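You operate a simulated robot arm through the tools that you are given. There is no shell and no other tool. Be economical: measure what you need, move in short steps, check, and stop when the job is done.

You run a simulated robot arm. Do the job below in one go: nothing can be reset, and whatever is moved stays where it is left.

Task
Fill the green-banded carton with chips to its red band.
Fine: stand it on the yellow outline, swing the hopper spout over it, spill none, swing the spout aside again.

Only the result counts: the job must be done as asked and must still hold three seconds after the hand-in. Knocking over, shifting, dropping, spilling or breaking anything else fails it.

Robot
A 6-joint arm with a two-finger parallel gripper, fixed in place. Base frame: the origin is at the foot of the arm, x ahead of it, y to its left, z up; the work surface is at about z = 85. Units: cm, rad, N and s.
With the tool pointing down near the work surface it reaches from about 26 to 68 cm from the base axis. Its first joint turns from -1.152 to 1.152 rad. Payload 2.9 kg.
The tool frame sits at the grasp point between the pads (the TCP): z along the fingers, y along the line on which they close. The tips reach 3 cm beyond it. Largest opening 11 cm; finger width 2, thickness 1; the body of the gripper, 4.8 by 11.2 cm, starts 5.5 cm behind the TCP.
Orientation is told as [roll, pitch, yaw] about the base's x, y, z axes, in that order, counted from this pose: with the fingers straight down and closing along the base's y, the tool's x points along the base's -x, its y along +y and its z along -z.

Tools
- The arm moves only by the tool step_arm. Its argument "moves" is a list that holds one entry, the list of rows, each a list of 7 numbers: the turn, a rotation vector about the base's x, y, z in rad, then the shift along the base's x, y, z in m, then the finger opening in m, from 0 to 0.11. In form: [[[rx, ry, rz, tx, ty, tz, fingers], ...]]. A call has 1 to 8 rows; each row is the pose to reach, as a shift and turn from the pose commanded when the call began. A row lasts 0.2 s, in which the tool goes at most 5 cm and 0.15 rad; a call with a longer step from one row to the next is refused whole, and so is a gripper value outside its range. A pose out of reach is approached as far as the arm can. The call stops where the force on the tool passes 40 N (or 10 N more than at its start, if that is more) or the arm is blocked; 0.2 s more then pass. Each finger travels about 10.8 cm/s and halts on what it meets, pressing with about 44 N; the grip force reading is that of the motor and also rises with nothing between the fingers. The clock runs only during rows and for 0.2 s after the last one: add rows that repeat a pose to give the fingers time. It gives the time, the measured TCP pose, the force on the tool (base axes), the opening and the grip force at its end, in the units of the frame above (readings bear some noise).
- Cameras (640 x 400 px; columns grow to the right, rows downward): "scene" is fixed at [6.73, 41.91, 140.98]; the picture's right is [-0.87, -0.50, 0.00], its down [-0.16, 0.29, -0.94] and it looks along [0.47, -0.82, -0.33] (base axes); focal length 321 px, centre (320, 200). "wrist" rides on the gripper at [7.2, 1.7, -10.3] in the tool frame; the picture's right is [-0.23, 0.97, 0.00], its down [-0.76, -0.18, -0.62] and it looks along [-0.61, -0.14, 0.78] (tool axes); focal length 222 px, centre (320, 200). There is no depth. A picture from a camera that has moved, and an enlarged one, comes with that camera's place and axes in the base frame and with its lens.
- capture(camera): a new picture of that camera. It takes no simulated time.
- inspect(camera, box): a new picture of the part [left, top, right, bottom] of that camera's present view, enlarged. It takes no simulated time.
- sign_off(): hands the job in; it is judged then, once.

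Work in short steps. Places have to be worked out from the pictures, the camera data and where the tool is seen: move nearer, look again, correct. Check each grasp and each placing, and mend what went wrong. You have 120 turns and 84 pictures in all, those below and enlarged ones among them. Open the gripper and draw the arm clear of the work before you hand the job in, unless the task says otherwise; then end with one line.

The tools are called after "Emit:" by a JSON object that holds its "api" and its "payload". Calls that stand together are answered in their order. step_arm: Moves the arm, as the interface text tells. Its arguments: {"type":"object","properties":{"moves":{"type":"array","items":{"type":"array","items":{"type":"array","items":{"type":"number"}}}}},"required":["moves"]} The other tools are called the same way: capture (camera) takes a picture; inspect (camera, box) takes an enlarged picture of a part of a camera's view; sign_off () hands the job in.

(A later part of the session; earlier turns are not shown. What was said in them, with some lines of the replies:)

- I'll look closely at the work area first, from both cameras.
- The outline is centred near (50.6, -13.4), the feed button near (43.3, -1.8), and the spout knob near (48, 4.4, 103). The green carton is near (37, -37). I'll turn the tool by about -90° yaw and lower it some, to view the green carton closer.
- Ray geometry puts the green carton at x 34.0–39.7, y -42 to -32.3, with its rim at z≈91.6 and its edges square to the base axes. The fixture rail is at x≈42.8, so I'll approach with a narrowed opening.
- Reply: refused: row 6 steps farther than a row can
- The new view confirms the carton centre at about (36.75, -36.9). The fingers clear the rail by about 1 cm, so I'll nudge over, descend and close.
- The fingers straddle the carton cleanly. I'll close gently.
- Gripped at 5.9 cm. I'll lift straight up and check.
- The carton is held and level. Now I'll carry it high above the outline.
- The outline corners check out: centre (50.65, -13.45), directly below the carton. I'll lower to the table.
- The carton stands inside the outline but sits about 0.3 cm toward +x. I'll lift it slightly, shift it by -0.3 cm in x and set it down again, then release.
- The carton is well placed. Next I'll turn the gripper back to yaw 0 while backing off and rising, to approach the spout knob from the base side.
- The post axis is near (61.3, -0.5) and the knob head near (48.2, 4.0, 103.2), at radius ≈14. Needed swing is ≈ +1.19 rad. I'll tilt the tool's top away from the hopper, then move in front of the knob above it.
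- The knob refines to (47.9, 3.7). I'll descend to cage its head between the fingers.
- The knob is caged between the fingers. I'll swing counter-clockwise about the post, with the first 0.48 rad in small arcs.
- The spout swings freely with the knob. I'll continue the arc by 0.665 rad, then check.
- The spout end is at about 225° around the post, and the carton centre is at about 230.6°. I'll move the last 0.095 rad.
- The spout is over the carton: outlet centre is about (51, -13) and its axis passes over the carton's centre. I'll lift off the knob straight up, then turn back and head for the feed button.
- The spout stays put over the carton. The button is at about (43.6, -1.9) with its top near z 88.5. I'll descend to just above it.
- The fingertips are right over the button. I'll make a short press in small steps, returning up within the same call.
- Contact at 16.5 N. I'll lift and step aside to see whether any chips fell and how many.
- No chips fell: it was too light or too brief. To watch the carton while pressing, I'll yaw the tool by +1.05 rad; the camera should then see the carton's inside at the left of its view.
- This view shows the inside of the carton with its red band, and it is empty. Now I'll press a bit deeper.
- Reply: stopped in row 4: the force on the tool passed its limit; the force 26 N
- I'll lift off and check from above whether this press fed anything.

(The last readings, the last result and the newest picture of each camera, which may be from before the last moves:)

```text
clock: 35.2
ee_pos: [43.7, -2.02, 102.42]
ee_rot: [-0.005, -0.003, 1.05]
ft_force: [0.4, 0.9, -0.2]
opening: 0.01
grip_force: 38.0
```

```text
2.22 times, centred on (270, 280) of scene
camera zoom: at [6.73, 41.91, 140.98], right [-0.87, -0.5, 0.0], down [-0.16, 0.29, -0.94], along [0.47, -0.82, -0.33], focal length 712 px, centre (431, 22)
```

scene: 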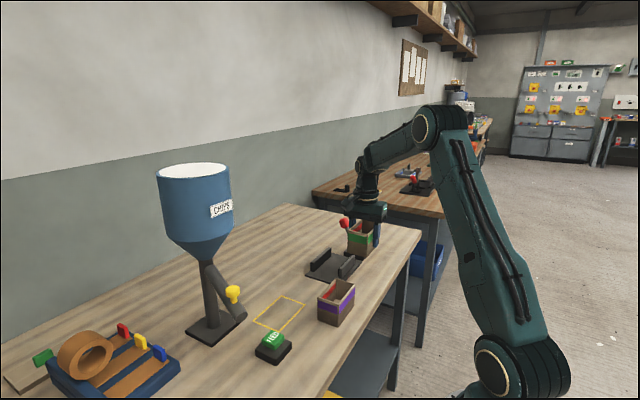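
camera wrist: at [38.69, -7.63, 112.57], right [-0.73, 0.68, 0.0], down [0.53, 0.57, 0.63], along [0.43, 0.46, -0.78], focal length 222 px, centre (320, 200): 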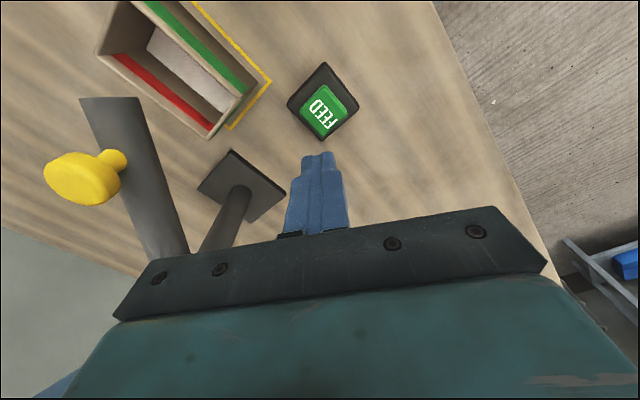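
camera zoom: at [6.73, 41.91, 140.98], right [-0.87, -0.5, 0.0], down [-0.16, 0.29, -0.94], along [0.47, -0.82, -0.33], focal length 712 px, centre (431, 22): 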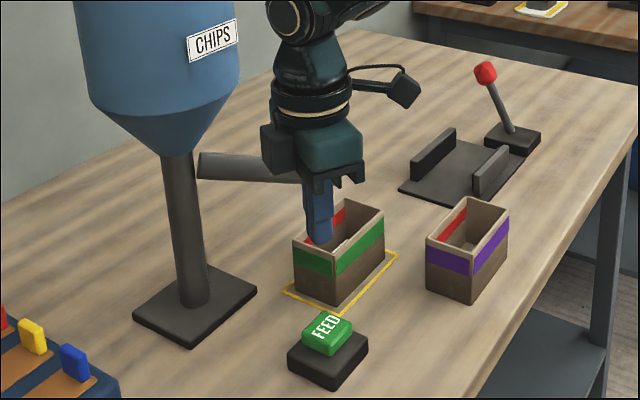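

A pale layer has appeared inside, so the press did feed. I'll zoom in to read the level.

Emit:
{"api": "inspect", "payload": {"camera": "wrist", "box": [80, 0, 290, 150]}}

```text
2.67 times, centred on (185, 75) of wrist
camera zoom: at [38.69, -7.63, 112.57], right [-0.73, 0.68, 0.0], down [0.53, 0.57, 0.63], along [0.43, 0.46, -0.78], focal length 592 px, centre (680, 533)
```

zoom: 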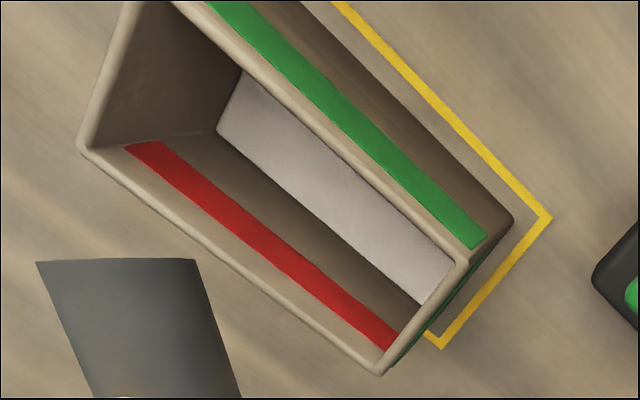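

The layer is thin: z≈85.4, nearly the floor. The red band spans roughly z 88.7–90.3. I'll press again, hold for about 1 s, and check the rate.

Emit:
{"api": "step_arm", "payload": {"moves": [[[0, 0, 0, 0, 0, -0.05, 0], [0, 0, 0, 0, 0, -0.095, 0], [0, 0, 0, 0, 0, -0.106, 0], [0, 0, 0, 0, 0, -0.111, 0], [0, 0, 0, 0, 0, -0.1125, 0], [0, 0, 0, 0, 0, -0.1125, 0], [0, 0, 0, 0, 0, -0.1125, 0], [0, 0, 0, 0, 0, -0.1125, 0]]]}}

Emit:
{"api": "step_arm", "payload": {"moves": [[[0, 0, 0, 0, 0, 0.03, 0], [0, 0, 0, 0, 0, 0.07, 0], [0, 0, 0, 0, 0, 0.11, 0], [0, 0, 0, 0, 0, 0.11, 0]]]}}

Emit:
{"api": "inspect", "payload": {"camera": "wrist", "box": [80, 0, 290, 150]}}

```text
clock: 36.4
ee_pos: [43.72, -2.05, 91.54]
ee_rot: [-0.01, -0.005, 1.049]
ft_force: [-10.7, 0.6, 25.0]
opening: 0.04
grip_force: 37.4
stopped in row 5: the force on the tool passed its limit (the readings are from after the stop); the commanded pose is now the measured one
```

```text
clock: 37.4
ee_pos: [43.74, -2.29, 102.35]
ee_rot: [-0.009, -0.005, 1.049]
ft_force: [0.2, -0.1, 0.0]
opening: 0.0
grip_force: 37.7
```

```text
2.67 times, centred on (185, 75) of wrist
camera zoom: at [38.72, -7.64, 112.55], right [-0.73, 0.68, -0.01], down [0.53, 0.57, 0.63], along [0.43, 0.46, -0.78], focal length 592 px, centre (680, 533)
```

zoom: 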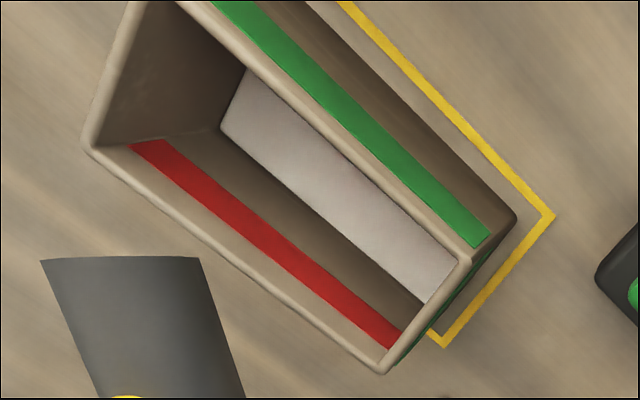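

The level barely changed because the press stopped early. I'll press more gently, then hold with stationary rows.

Emit:
{"api": "step_arm", "payload": {"moves": [[[0, 0, 0, 0, 0.002, -0.05, 0], [0, 0, 0, 0, 0.002, -0.095, 0], [0, 0, 0, 0, 0.002, -0.105, 0], [0, 0, 0, 0, 0.002, -0.108, 0], [0, 0, 0, 0, 0.002, -0.1095, 0]]]}}

Emit:
{"api": "step_arm", "payload": {"moves": [[[0, 0, 0, 0, 0, 0, 0], [0, 0, 0, 0, 0, 0, 0], [0, 0, 0, 0, 0, 0, 0], [0, 0, 0, 0, 0, 0, 0]]]}}

Emit:
{"api": "capture", "payload": {"camera": "wrist"}}

Emit:
{"api": "inspect", "payload": {"camera": "scene", "box": [200, 220, 340, 370]}}

```text
clock: 38.5
ee_pos: [43.9, -1.9, 91.5]
ee_rot: [-0.013, -0.006, 1.05]
ft_force: [-5.7, -5.5, 26.8]
opening: 0.0
grip_force: 37.8
```

```text
clock: 39.5
ee_pos: [43.89, -1.85, 91.58]
ee_rot: [-0.012, -0.004, 1.049]
ft_force: [-1.7, -10.6, 30.7]
opening: 0.0
grip_force: 37.5
```

```text
39 pictures are left
camera wrist: at [38.75, -7.36, 101.66], right [-0.73, 0.68, -0.01], down [0.53, 0.57, 0.63], along [0.44, 0.45, -0.78], focal length 222 px, centre (320, 200)
```

wrist: 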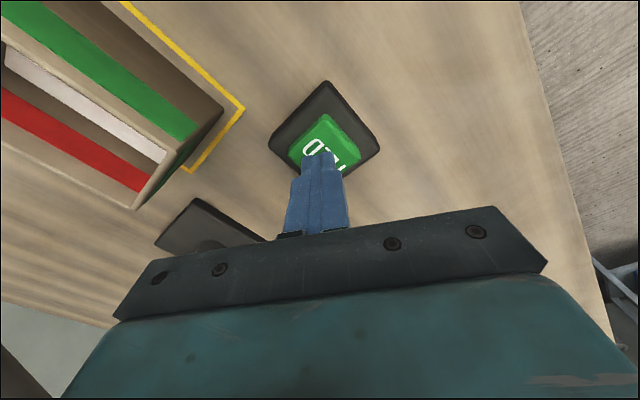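

```text
2.67 times, centred on (270, 295) of scene
camera zoom: at [6.68, 41.88, 140.99], right [-0.87, -0.5, 0.0], down [-0.16, 0.29, -0.94], along [0.47, -0.82, -0.33], focal length 855 px, centre (453, -53)
```

zoom: 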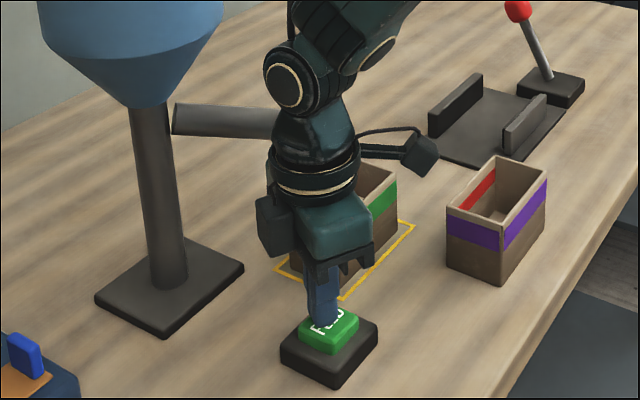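

The white chip layer is rising while I hold, so holding feeds. I'll measure the level and band from here.

Emit:
{"api": "inspect", "payload": {"camera": "wrist", "box": [0, 0, 240, 220]}}

```text
1.82 times, centred on (120, 110) of wrist
camera zoom: at [38.75, -7.36, 101.66], right [-0.73, 0.68, -0.01], down [0.53, 0.57, 0.63], along [0.44, 0.45, -0.78], focal length 404 px, centre (684, 364)
```

zoom: 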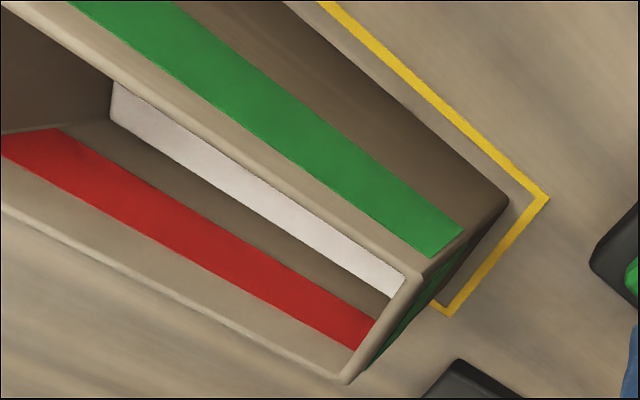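

The level is now about z 87.5, with the band at 88.75–90.5, and the rate is roughly 1.5 cm/s. I'll hold 0.6 s more and measure again.

Emit:
{"api": "step_arm", "payload": {"moves": [[[0, 0, 0, 0, 0, 0, 0], [0, 0, 0, 0, 0, 0, 0]]]}}

Emit:
{"api": "inspect", "payload": {"camera": "wrist", "box": [0, 0, 240, 220]}}

```text
clock: 40.1
ee_pos: [43.83, -1.9, 91.49]
ee_rot: [-0.012, -0.007, 1.049]
ft_force: [-0.7, -11.8, 31.2]
opening: 0.0
grip_force: 38.4
```

```text
1.82 times, centred on (120, 110) of wrist
camera zoom: at [38.75, -7.35, 101.67], right [-0.73, 0.68, -0.01], down [0.53, 0.57, 0.63], along [0.44, 0.45, -0.78], focal length 404 px, centre (684, 364)
```

zoom: 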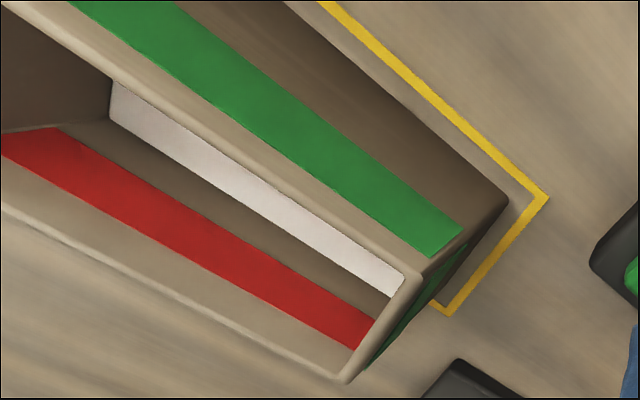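

The level is unchanged at 87.5 while holding, so it looks like a fixed dose per press. I'll release, lift and look again.

Emit:
{"api": "step_arm", "payload": {"moves": [[[0, 0, 0, 0, 0, 0.03, 0], [0, 0, 0, 0, 0, 0.07, 0], [0, 0, 0, 0, 0, 0.11, 0], [0, 0, 0, 0, 0, 0.11, 0], [0, 0, 0, 0, 0, 0.11, 0], [0, 0, 0, 0, 0, 0.11, 0]]]}}

Emit:
{"api": "inspect", "payload": {"camera": "wrist", "box": [80, 0, 290, 150]}}

```text
clock: 41.5
ee_pos: [43.79, -2.0, 102.51]
ee_rot: [-0.008, -0.005, 1.048]
ft_force: [0.4, -0.7, -1.4]
opening: 0.01
grip_force: 38.2
```

```text
2.67 times, centred on (185, 75) of wrist
camera zoom: at [38.71, -7.45, 112.62], right [-0.73, 0.68, -0.01], down [0.53, 0.57, 0.63], along [0.43, 0.46, -0.78], focal length 592 px, centre (680, 533)
```

zoom: 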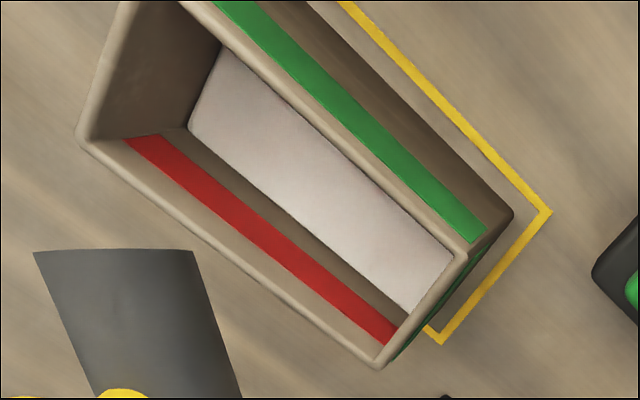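

The level is about z 87.0–87.5, still below the band. One more gentle press in the same way, checking right after contact.

Emit:
{"api": "step_arm", "payload": {"moves": [[[0, 0, 0, 0, 0.001, -0.05, 0], [0, 0, 0, 0, 0.001, -0.095, 0], [0, 0, 0, 0, 0.001, -0.105, 0], [0, 0, 0, 0, 0.001, -0.108, 0], [0, 0, 0, 0, 0.001, -0.1095, 0]]]}}

Emit:
{"api": "inspect", "payload": {"camera": "wrist", "box": [0, 0, 240, 220]}}

```text
clock: 42.8
ee_pos: [43.75, -1.69, 91.56]
ee_rot: [-0.01, -0.004, 1.051]
ft_force: [-9.2, 1.3, 24.8]
opening: 0.03
grip_force: 37.6
```

```text
1.82 times, centred on (120, 110) of wrist
camera zoom: at [38.6, -7.13, 101.74], right [-0.73, 0.68, -0.01], down [0.53, 0.57, 0.63], along [0.43, 0.46, -0.78], focal length 404 px, centre (684, 364)
```

zoom: 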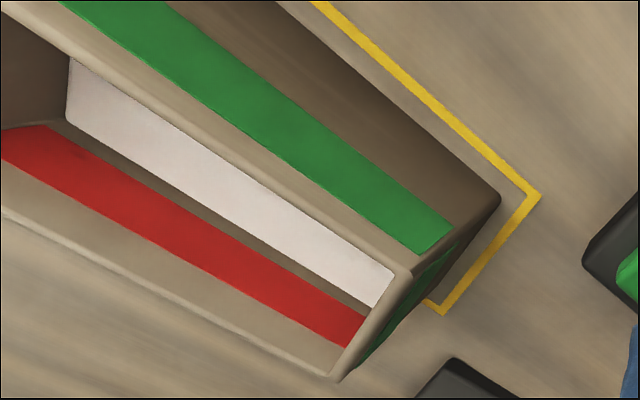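

Level is now about 88.3, just below the band's lower edge at 88.85. I'll hold briefly to see if it still rises.

Emit:
{"api": "step_arm", "payload": {"moves": [[[0, 0, 0, 0, 0, 0, 0]]]}}

Emit:
{"api": "inspect", "payload": {"camera": "wrist", "box": [0, 0, 240, 220]}}

```text
clock: 43.1
ee_pos: [43.74, -1.7, 91.54]
ee_rot: [-0.01, -0.005, 1.05]
ft_force: [-10.8, 2.1, 28.8]
opening: 0.0
grip_force: 37.6
```

```text
1.82 times, centred on (120, 110) of wrist
camera zoom: at [38.6, -7.14, 101.7], right [-0.73, 0.68, -0.01], down [0.53, 0.57, 0.63], along [0.43, 0.46, -0.78], focal length 404 px, centre (684, 364)
```

zoom: 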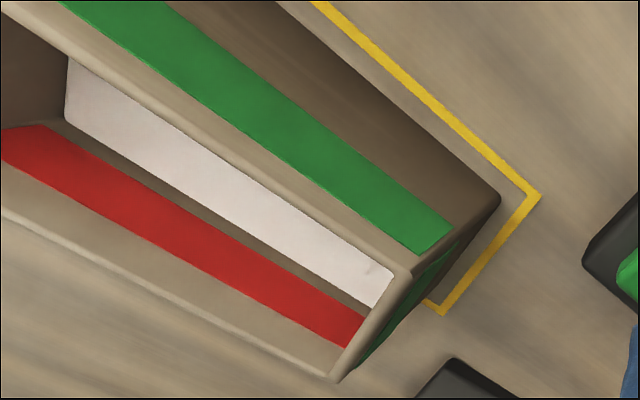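

It has stopped rising, so each press is a dose of about 1 cm. One more dose should bring it to about 89.4, inside the band. I'll release just clear of the button and press once more.

Emit:
{"api": "step_arm", "payload": {"moves": [[[0, 0, 0, 0, 0, 0.015, 0], [0, 0, 0, 0, 0, 0.03, 0], [0, 0, 0, 0, 0, 0.03, 0]]]}}

Emit:
{"api": "inspect", "payload": {"camera": "wrist", "box": [0, 0, 240, 220]}}

```text
clock: 44.0
ee_pos: [43.77, -1.77, 94.5]
ee_rot: [-0.009, -0.006, 1.049]
ft_force: [-0.1, 1.0, 0.4]
opening: 0.0
grip_force: 38.1
```

```text
1.82 times, centred on (120, 110) of wrist
camera zoom: at [38.63, -7.21, 104.64], right [-0.73, 0.68, -0.01], down [0.53, 0.57, 0.63], along [0.43, 0.46, -0.78], focal length 404 px, centre (684, 364)
```

zoom: 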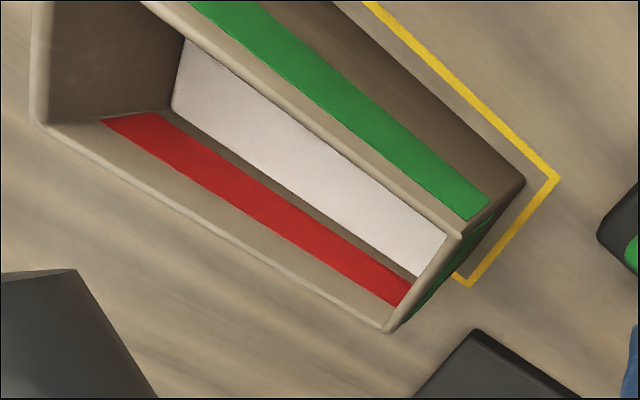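

Emit:
{"api": "step_arm", "payload": {"moves": [[[0, 0, 0, 0, 0, -0.015, 0], [0, 0, 0, 0, 0, -0.025, 0], [0, 0, 0, 0, 0, -0.0285, 0], [0, 0, 0, 0, 0, -0.03, 0]]]}}

Emit:
{"api": "inspect", "payload": {"camera": "wrist", "box": [0, 0, 240, 220]}}

```text
clock: 45.0
ee_pos: [43.96, -1.62, 91.7]
ee_rot: [-0.013, -0.007, 1.052]
ft_force: [1.2, 2.7, 14.7]
opening: 0.03
grip_force: 38.2
```

```text
1.82 times, centred on (120, 110) of wrist
camera zoom: at [38.74, -7.16, 101.81], right [-0.73, 0.68, -0.01], down [0.52, 0.57, 0.63], along [0.44, 0.46, -0.78], focal length 404 px, centre (684, 364)
```

zoom: 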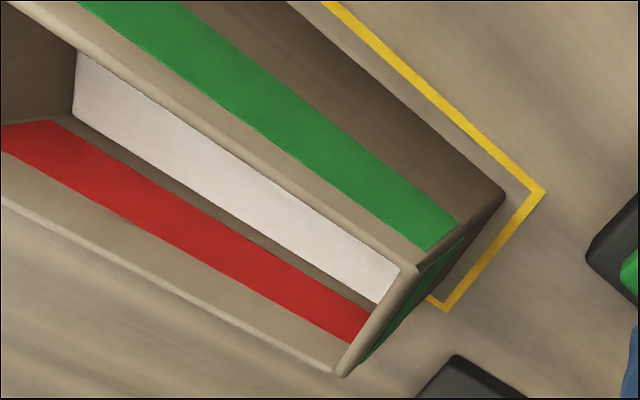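

Only 14.7 N, too light to trigger; earlier presses that fed were at about 25 N. I'll press 2 mm more.

Emit:
{"api": "step_arm", "payload": {"moves": [[[0, 0, 0, 0, 0, -0.001, 0], [0, 0, 0, 0, 0, -0.002, 0]]]}}

Emit:
{"api": "inspect", "payload": {"camera": "wrist", "box": [0, 0, 240, 220]}}

```text
clock: 45.5
ee_pos: [43.89, -1.76, 91.52]
ee_rot: [-0.016, -0.008, 1.052]
ft_force: [1.6, 6.1, 32.5]
opening: 0.0
grip_force: 37.6
```

```text
1.82 times, centred on (120, 110) of wrist
camera zoom: at [38.72, -7.17, 101.64], right [-0.73, 0.68, -0.01], down [0.52, 0.57, 0.63], along [0.44, 0.46, -0.78], focal length 404 px, centre (684, 364)
```

zoom: 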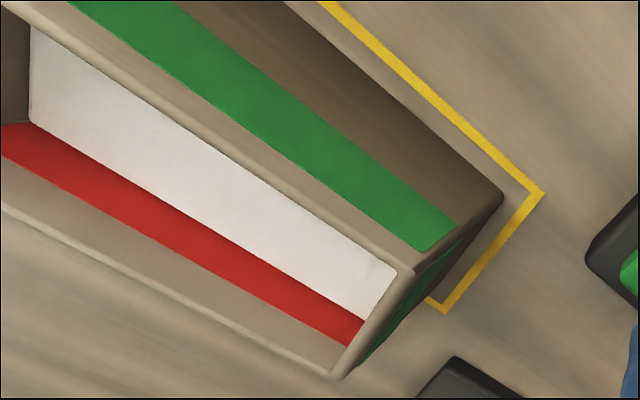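

The level now covers the lower part of the red band. I'll release and check the final level.

Emit:
{"api": "step_arm", "payload": {"moves": [[[0, 0, 0, 0, 0, 0.03, 0], [0, 0, 0, 0, 0, 0.07, 0], [0, 0, 0, 0, 0, 0.11, 0], [0, 0, 0, 0, 0, 0.11, 0], [0, 0, 0, 0, 0, 0.11, 0], [0, 0, 0, 0, 0, 0.11, 0]]]}}

Emit:
{"api": "inspect", "payload": {"camera": "wrist", "box": [80, 0, 290, 150]}}

Emit:
{"api": "capture", "payload": {"camera": "scene"}}

```text
clock: 47.0
ee_pos: [43.83, -1.84, 102.24]
ee_rot: [-0.009, -0.006, 1.049]
ft_force: [0.6, 1.0, -0.5]
opening: 0.02
grip_force: 37.0
```

```text
2.67 times, centred on (185, 75) of wrist
camera zoom: at [38.68, -7.29, 112.43], right [-0.73, 0.68, -0.01], down [0.53, 0.57, 0.63], along [0.43, 0.46, -0.78], focal length 592 px, centre (680, 533)
```

zoom: 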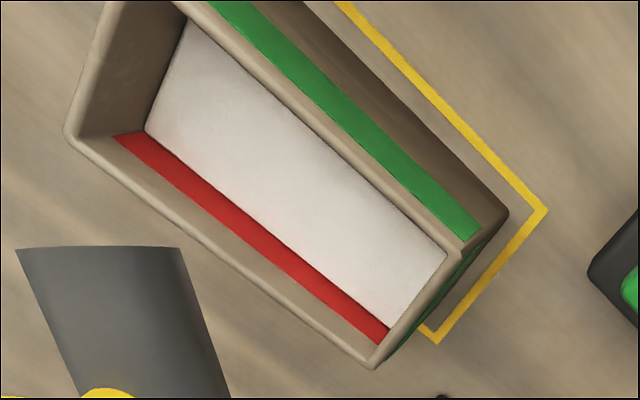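

```text
28 pictures are left
```

scene: 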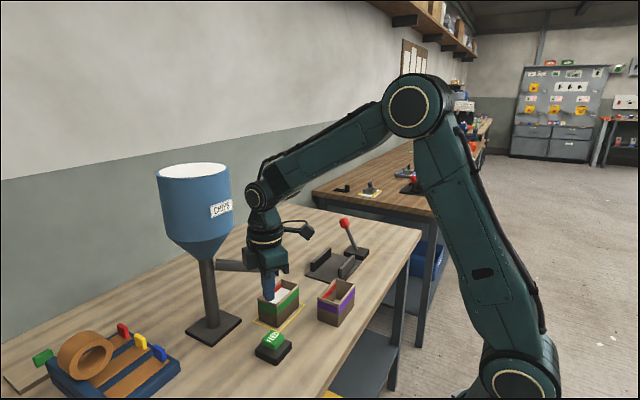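

The level seems to be at or just inside the band's lower edge. I'll zoom tightly to read it precisely.

Emit:
{"api": "inspect", "payload": {"camera": "wrist", "box": [170, 70, 250, 145]}}

Emit:
{"api": "inspect", "payload": {"camera": "wrist", "box": [100, 20, 180, 95]}}

Emit:
{"api": "inspect", "payload": {"camera": "scene", "box": [245, 260, 365, 335]}}

```text
5.33 times, centred on (210, 108) of wrist
camera zoom: at [38.68, -7.29, 112.43], right [-0.73, 0.68, -0.01], down [0.53, 0.57, 0.63], along [0.43, 0.46, -0.78], focal length 1185 px, centre (907, 693)
```

zoom: 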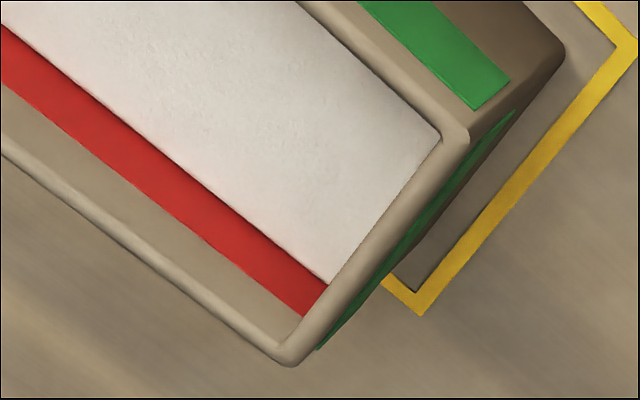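

```text
5.33 times, centred on (140, 58) of wrist
camera zoom: at [38.68, -7.29, 112.43], right [-0.73, 0.68, -0.01], down [0.53, 0.57, 0.63], along [0.43, 0.46, -0.78], focal length 1185 px, centre (1280, 960)
```

zoom: 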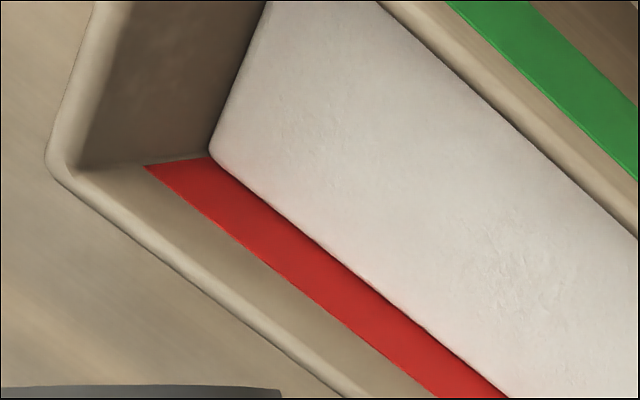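

```text
5.33 times, centred on (305, 298) of scene
camera zoom: at [6.73, 41.91, 140.98], right [-0.87, -0.5, 0.0], down [-0.16, 0.29, -0.94], along [0.47, -0.82, -0.33], focal length 1710 px, centre (400, -320)
```

zoom: 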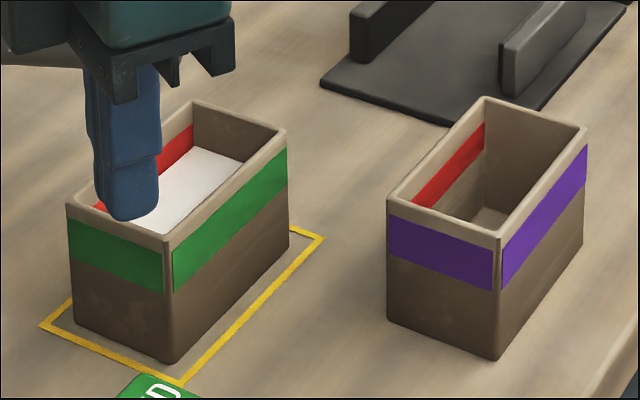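

The level is only about 15–20% into the band (89.2, band 88.85–90.55). The last two doses each added 0.8–0.9 cm, so one more single dose puts it near 90.0, comfortably inside. I'll do one clean press and lift.

Emit:
{"api": "step_arm", "payload": {"moves": [[[0, 0, 0, 0, 0, -0.05, 0], [0, 0, 0, 0, 0, -0.095, 0], [0, 0, 0, 0, 0, -0.105, 0], [0, 0, 0, 0, 0, -0.108, 0], [0, 0, 0, 0, 0, -0.1092, 0], [0, 0, 0, 0, 0, -0.09, 0], [0, 0, 0, 0, 0, -0.05, 0], [0, 0, 0, 0, 0, 0, 0]]]}}

Emit:
{"api": "inspect", "payload": {"camera": "wrist", "box": [100, 20, 180, 95]}}

```text
clock: 48.8
ee_pos: [43.71, -1.77, 102.39]
ee_rot: [-0.01, -0.004, 1.048]
ft_force: [-0.3, 0.0, 0.0]
opening: 0.0
grip_force: 37.4
```

```text
5.33 times, centred on (140, 58) of wrist
camera zoom: at [38.54, -7.21, 112.6], right [-0.73, 0.68, -0.01], down [0.53, 0.57, 0.63], along [0.43, 0.46, -0.78], focal length 1185 px, centre (1280, 960)
```

zoom: 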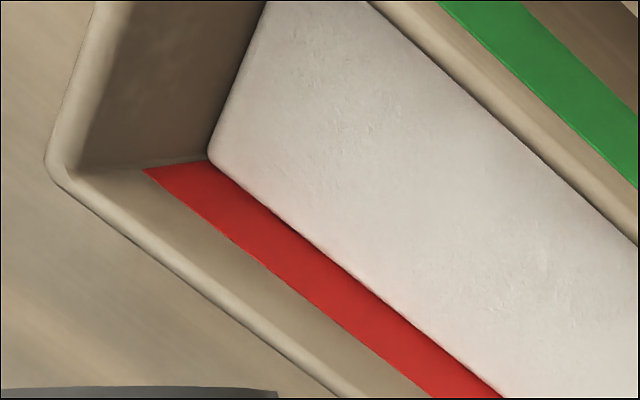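

That press didn't trigger; the level is unchanged. I'll repeat slightly deeper.

Emit:
{"api": "step_arm", "payload": {"moves": [[[0, 0, 0, 0, 0, -0.05, 0], [0, 0, 0, 0, 0, -0.095, 0], [0, 0, 0, 0, 0, -0.105, 0], [0, 0, 0, 0, 0, -0.108, 0], [0, 0, 0, 0, 0, -0.11, 0], [0, 0, 0, 0, 0, -0.1105, 0], [0, 0, 0, 0, 0, -0.08, 0], [0, 0, 0, 0, 0, -0.04, 0]]]}}

Emit:
{"api": "step_arm", "payload": {"moves": [[[0, 0, 0, 0, 0, 0.04, 0], [0, 0, 0, 0, 0, 0.04, 0]]]}}

Emit:
{"api": "inspect", "payload": {"camera": "wrist", "box": [100, 20, 180, 95]}}

```text
clock: 50.5
ee_pos: [43.91, -1.85, 98.32]
ee_rot: [-0.009, -0.006, 1.047]
ft_force: [-0.2, -0.5, -0.1]
opening: 0.0
grip_force: 38.1
```

```text
clock: 51.1
ee_pos: [44.03, -1.82, 102.45]
ee_rot: [-0.009, -0.005, 1.049]
ft_force: [0.8, -0.5, 0.4]
opening: 0.01
grip_force: 37.4
```

```text
5.33 times, centred on (140, 58) of wrist
camera zoom: at [38.9, -7.29, 112.56], right [-0.73, 0.68, -0.01], down [0.53, 0.57, 0.63], along [0.43, 0.46, -0.78], focal length 1185 px, centre (1280, 960)
```

zoom: 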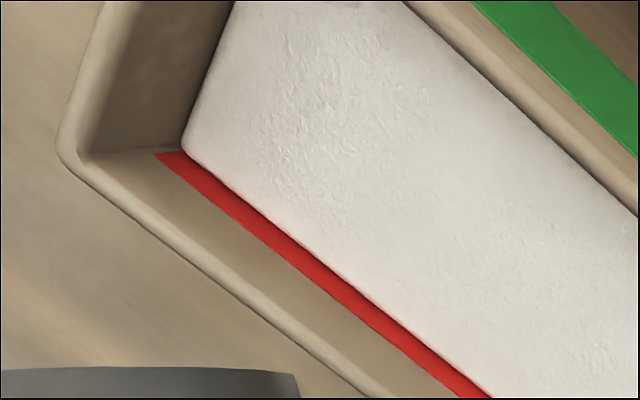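

The level now sits about two-thirds up the red band, with no chips spilled. Next I'll go back over the knob to swing the spout aside: rise, turn to yaw 1.24 and move above the knob with the fingers opened to 4.6 cm.

Emit:
{"api": "step_arm", "payload": {"moves": [[[0, 0, 0, 0, 0, 0.04, 0], [0, 0, 0, 0, 0, 0.09, 0], [0, 0, 0.05, 0, -0.01, 0.13, 0.01], [0, 0, 0.1, 0.01, -0.04, 0.13, 0.03], [0, 0, 0.15, 0.03, -0.07, 0.13, 0.046], [0, 0, 0.19, 0.055, -0.095, 0.13, 0.046], [0, 0, 0.19, 0.075, -0.11, 0.13, 0.046], [0, 0, 0.19, 0.075, -0.11, 0.13, 0.046]]]}}

Emit:
{"api": "step_arm", "payload": {"moves": [[[0.118, -0.04, 0, 0, 0, 0, 0.046], [0.2365, -0.081, 0, 0, 0, 0, 0.046], [0.2365, -0.081, 0, 0, 0, -0.03, 0.046], [0.2365, -0.081, 0, 0, 0, -0.03, 0.046]]]}}

Emit:
{"api": "capture", "payload": {"camera": "wrist"}}

```text
clock: 53.0
ee_pos: [51.49, -12.57, 115.25]
ee_rot: [-0.008, -0.006, 1.242]
ft_force: [0.2, -0.3, -0.2]
opening: 4.58
grip_force: 0.1
```

```text
clock: 54.0
ee_pos: [51.2, -12.63, 112.41]
ee_rot: [-0.008, -0.257, 1.24]
ft_force: [-0.1, -0.3, 0.4]
opening: 4.62
grip_force: 0.0
out of reach, approached as far as the arm can: row 1, 2
```

```text
22 pictures are left
camera wrist: at [46.44, -21.16, 120.35], right [-0.85, 0.53, 0.05], down [0.35, 0.49, 0.8], along [0.4, 0.69, -0.6], focal length 222 px, centre (320, 200)
```

wrist: 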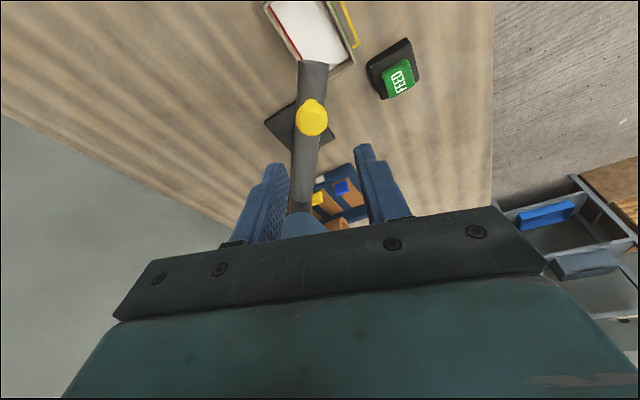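

The knob is at about (52.1, -11.9). I'll align over it and go down partway, then verify.

Emit:
{"api": "step_arm", "payload": {"moves": [[[0, 0, 0, 0.004, 0.004, 0, 0.05], [0, 0, 0, 0.0085, 0.0085, -0.015, 0.05], [0, 0, 0, 0.0085, 0.0085, -0.035, 0.05], [0, 0, 0, 0.0085, 0.0085, -0.035, 0.05]]]}}

Emit:
{"api": "capture", "payload": {"camera": "wrist"}}

```text
clock: 55.0
ee_pos: [52.11, -11.7, 108.77]
ee_rot: [-0.009, -0.255, 1.241]
ft_force: [0.3, 0.1, -0.2]
opening: 5.0
grip_force: 0.1
```

```text
21 pictures are left
camera wrist: at [47.36, -20.25, 116.82], right [-0.85, 0.53, 0.05], down [0.35, 0.49, 0.8], along [0.4, 0.69, -0.6], focal length 222 px, centre (320, 200)
```

wrist: 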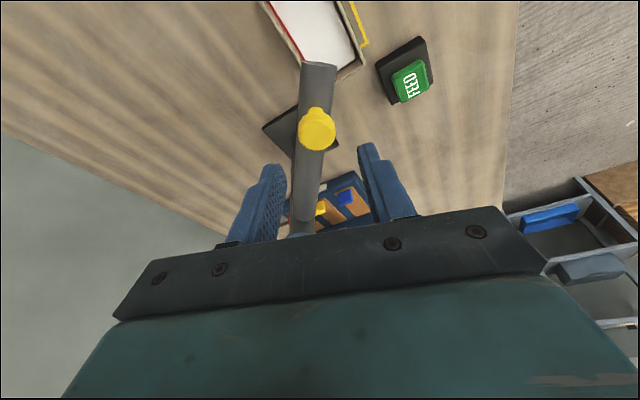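

The knob is centred at (52.15, -11.8), so I'll descend to cage it.

Emit:
{"api": "step_arm", "payload": {"moves": [[[0, 0, 0, 0, -0.001, -0.015, 0.05], [0, 0, 0, 0, -0.001, -0.03, 0.05], [0, 0, 0, 0, -0.001, -0.043, 0.05], [0, 0, 0, 0, -0.001, -0.043, 0.044]]]}}

Emit:
{"api": "capture", "payload": {"camera": "wrist"}}

```text
clock: 56.0
ee_pos: [52.23, -11.81, 104.33]
ee_rot: [-0.009, -0.256, 1.24]
ft_force: [-0.1, 0.0, 0.1]
opening: 4.38
grip_force: 0.1
```

```text
20 pictures are left
camera wrist: at [47.38, -20.41, 112.43], right [-0.85, 0.53, 0.05], down [0.35, 0.49, 0.8], along [0.4, 0.69, -0.6], focal length 222 px, centre (320, 200)
```

wrist: 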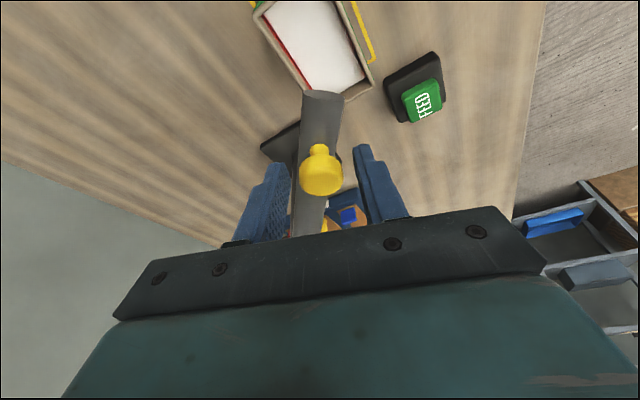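

The knob is caged again. I'll swing back clockwise, with the first 0.6 rad.

Emit:
{"api": "step_arm", "payload": {"moves": [[[0, 0, -0.075, -0.0082, 0.0071, 0, 0.044], [0, 0, -0.15, -0.0159, 0.0149, 0, 0.044], [0, 0, -0.225, -0.0229, 0.0232, 0, 0.044], [0, 0, -0.3, -0.0293, 0.0319, 0, 0.044], [0, 0, -0.375, -0.0351, 0.0412, 0, 0.044], [0, 0, -0.45, -0.0401, 0.0508, 0, 0.044], [0, 0, -0.525, -0.0444, 0.0608, 0, 0.044], [0, 0, -0.6, -0.0479, 0.0711, 0, 0.044]]]}}

Emit:
{"api": "capture", "payload": {"camera": "wrist"}}

```text
clock: 57.8
ee_pos: [47.35, -4.86, 104.6]
ee_rot: [-0.009, -0.255, 0.638]
ft_force: [0.0, 0.7, 0.1]
opening: 4.41
grip_force: 0.1
```

```text
19 pictures are left
camera wrist: at [38.64, -9.16, 112.58], right [-0.4, 0.91, 0.05], down [0.57, 0.21, 0.8], along [0.72, 0.35, -0.6], focal length 222 px, centre (320, 200)
```

wrist: 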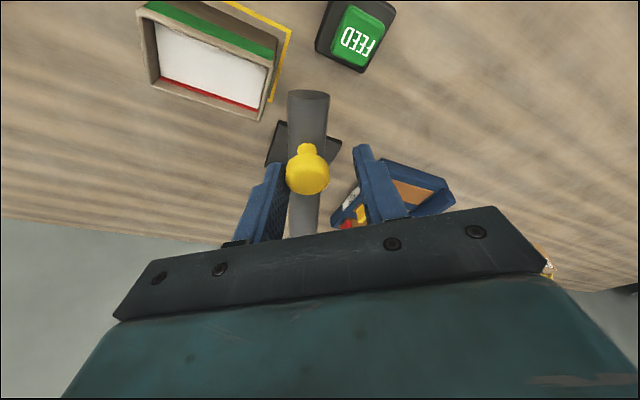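

The spout is following; I'll do the remaining 0.64 rad back to its original side.

Emit:
{"api": "step_arm", "payload": {"moves": [[[0, 0, -0.08, -0.0029, 0.0112, 0, 0.044], [0, 0, -0.16, -0.0049, 0.0227, 0, 0.044], [0, 0, -0.24, -0.006, 0.0342, 0, 0.044], [0, 0, -0.32, -0.0061, 0.0458, 0, 0.044], [0, 0, -0.4, -0.0054, 0.0574, 0, 0.044], [0, 0, -0.48, -0.0037, 0.0689, 0, 0.044], [0, 0, -0.56, -0.0011, 0.0802, 0, 0.044], [0, 0, -0.64, 0.0025, 0.0912, 0, 0.044]]]}}

Emit:
{"api": "inspect", "payload": {"camera": "scene", "box": [140, 150, 340, 350]}}

```text
clock: 59.5
ee_pos: [47.47, 4.33, 104.37]
ee_rot: [-0.009, -0.255, 0.0]
ft_force: [0.0, 0.3, 1.0]
opening: 4.41
grip_force: 0.1
```

```text
2.00 times, centred on (240, 250) of scene
camera zoom: at [6.73, 41.91, 140.98], right [-0.87, -0.5, 0.0], down [-0.16, 0.29, -0.94], along [0.47, -0.82, -0.33], focal length 641 px, centre (480, 100)
```

zoom: 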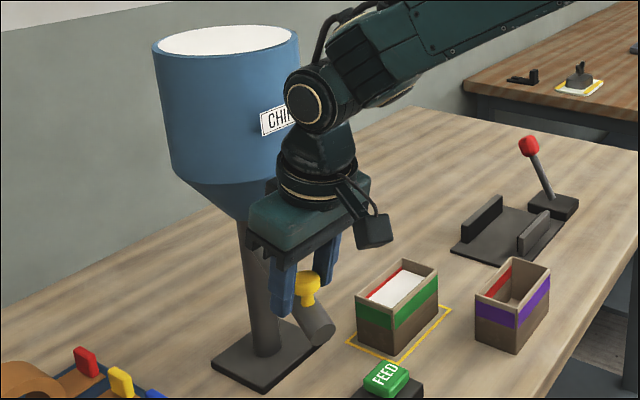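

The spout is back at its original side. I'll lift straight up off the knob, then withdraw toward the base.

Emit:
{"api": "step_arm", "payload": {"moves": [[[0, 0, 0, 0, -0.001, 0.02, 0.05], [0, 0, 0, 0, -0.001, 0.05, 0.05], [0, 0, 0, 0, -0.001, 0.085, 0.05], [0, 0, 0, -0.03, -0.001, 0.11, 0.05], [0, 0, 0, -0.07, -0.001, 0.13, 0.05], [0, 0.12, 0, -0.1, 0, 0.15, 0.05], [0, 0.25, 0, -0.13, 0, 0.18, 0.05], [0, 0.25, 0, -0.13, 0, 0.2, 0.05]]]}}

Emit:
{"api": "capture", "payload": {"camera": "wrist"}}

Emit:
{"api": "inspect", "payload": {"camera": "scene", "box": [140, 150, 400, 370]}}

Emit:
{"api": "inspect", "payload": {"camera": "scene", "box": [245, 260, 365, 335]}}

```text
clock: 61.4
ee_pos: [34.8, 4.12, 124.49]
ee_rot: [-0.008, -0.003, 0.0]
ft_force: [0.1, -0.1, 0.1]
opening: 5.0
grip_force: 0.1
```

```text
17 pictures are left
camera wrist: at [27.57, 5.9, 134.64], right [0.23, 0.97, -0.01], down [0.76, -0.17, 0.63], along [0.61, -0.15, -0.78], focal length 222 px, centre (320, 200)
```

wrist: 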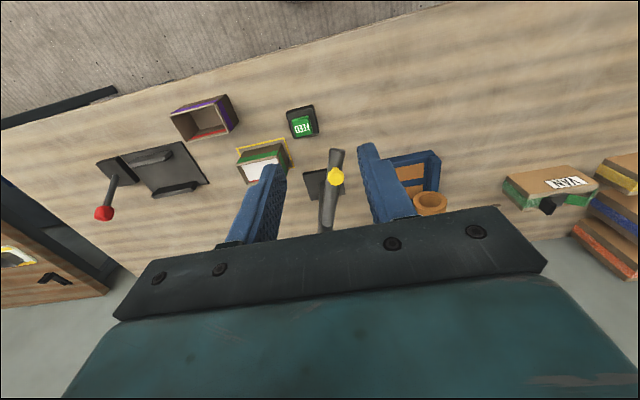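

```text
1.82 times, centred on (270, 260) of scene
camera zoom: at [6.73, 41.91, 140.98], right [-0.87, -0.5, 0.0], down [-0.16, 0.29, -0.94], along [0.47, -0.82, -0.33], focal length 583 px, centre (411, 91)
```

zoom: 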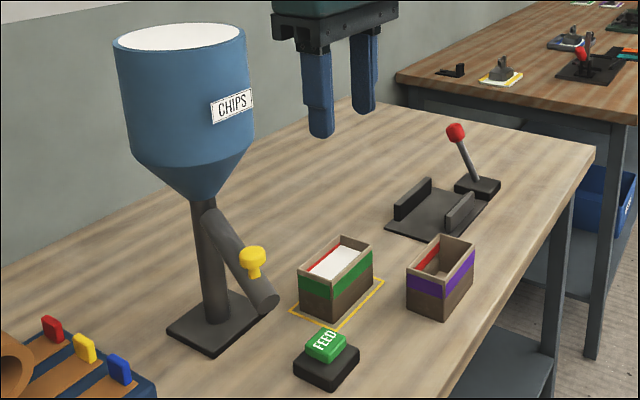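

```text
5.33 times, centred on (305, 298) of scene
camera zoom: at [6.73, 41.91, 140.98], right [-0.87, -0.5, 0.0], down [-0.16, 0.29, -0.94], along [0.47, -0.82, -0.33], focal length 1710 px, centre (400, -320)
```

zoom: 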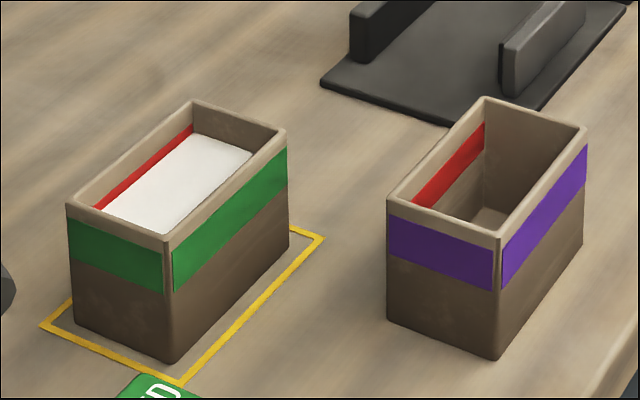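

The carton is upright inside the outline and its level is within the red band. The spout is back aside, nothing is spilled, and the arm is clear and open, so I'm handing in.

Emit:
{"api": "sign_off", "payload": {}}

```text
The job is handed in.
```

The green-banded carton stands on the yellow outline, filled to about two-thirds up its red band, with no chips spilled and the spout swung back to its original side.
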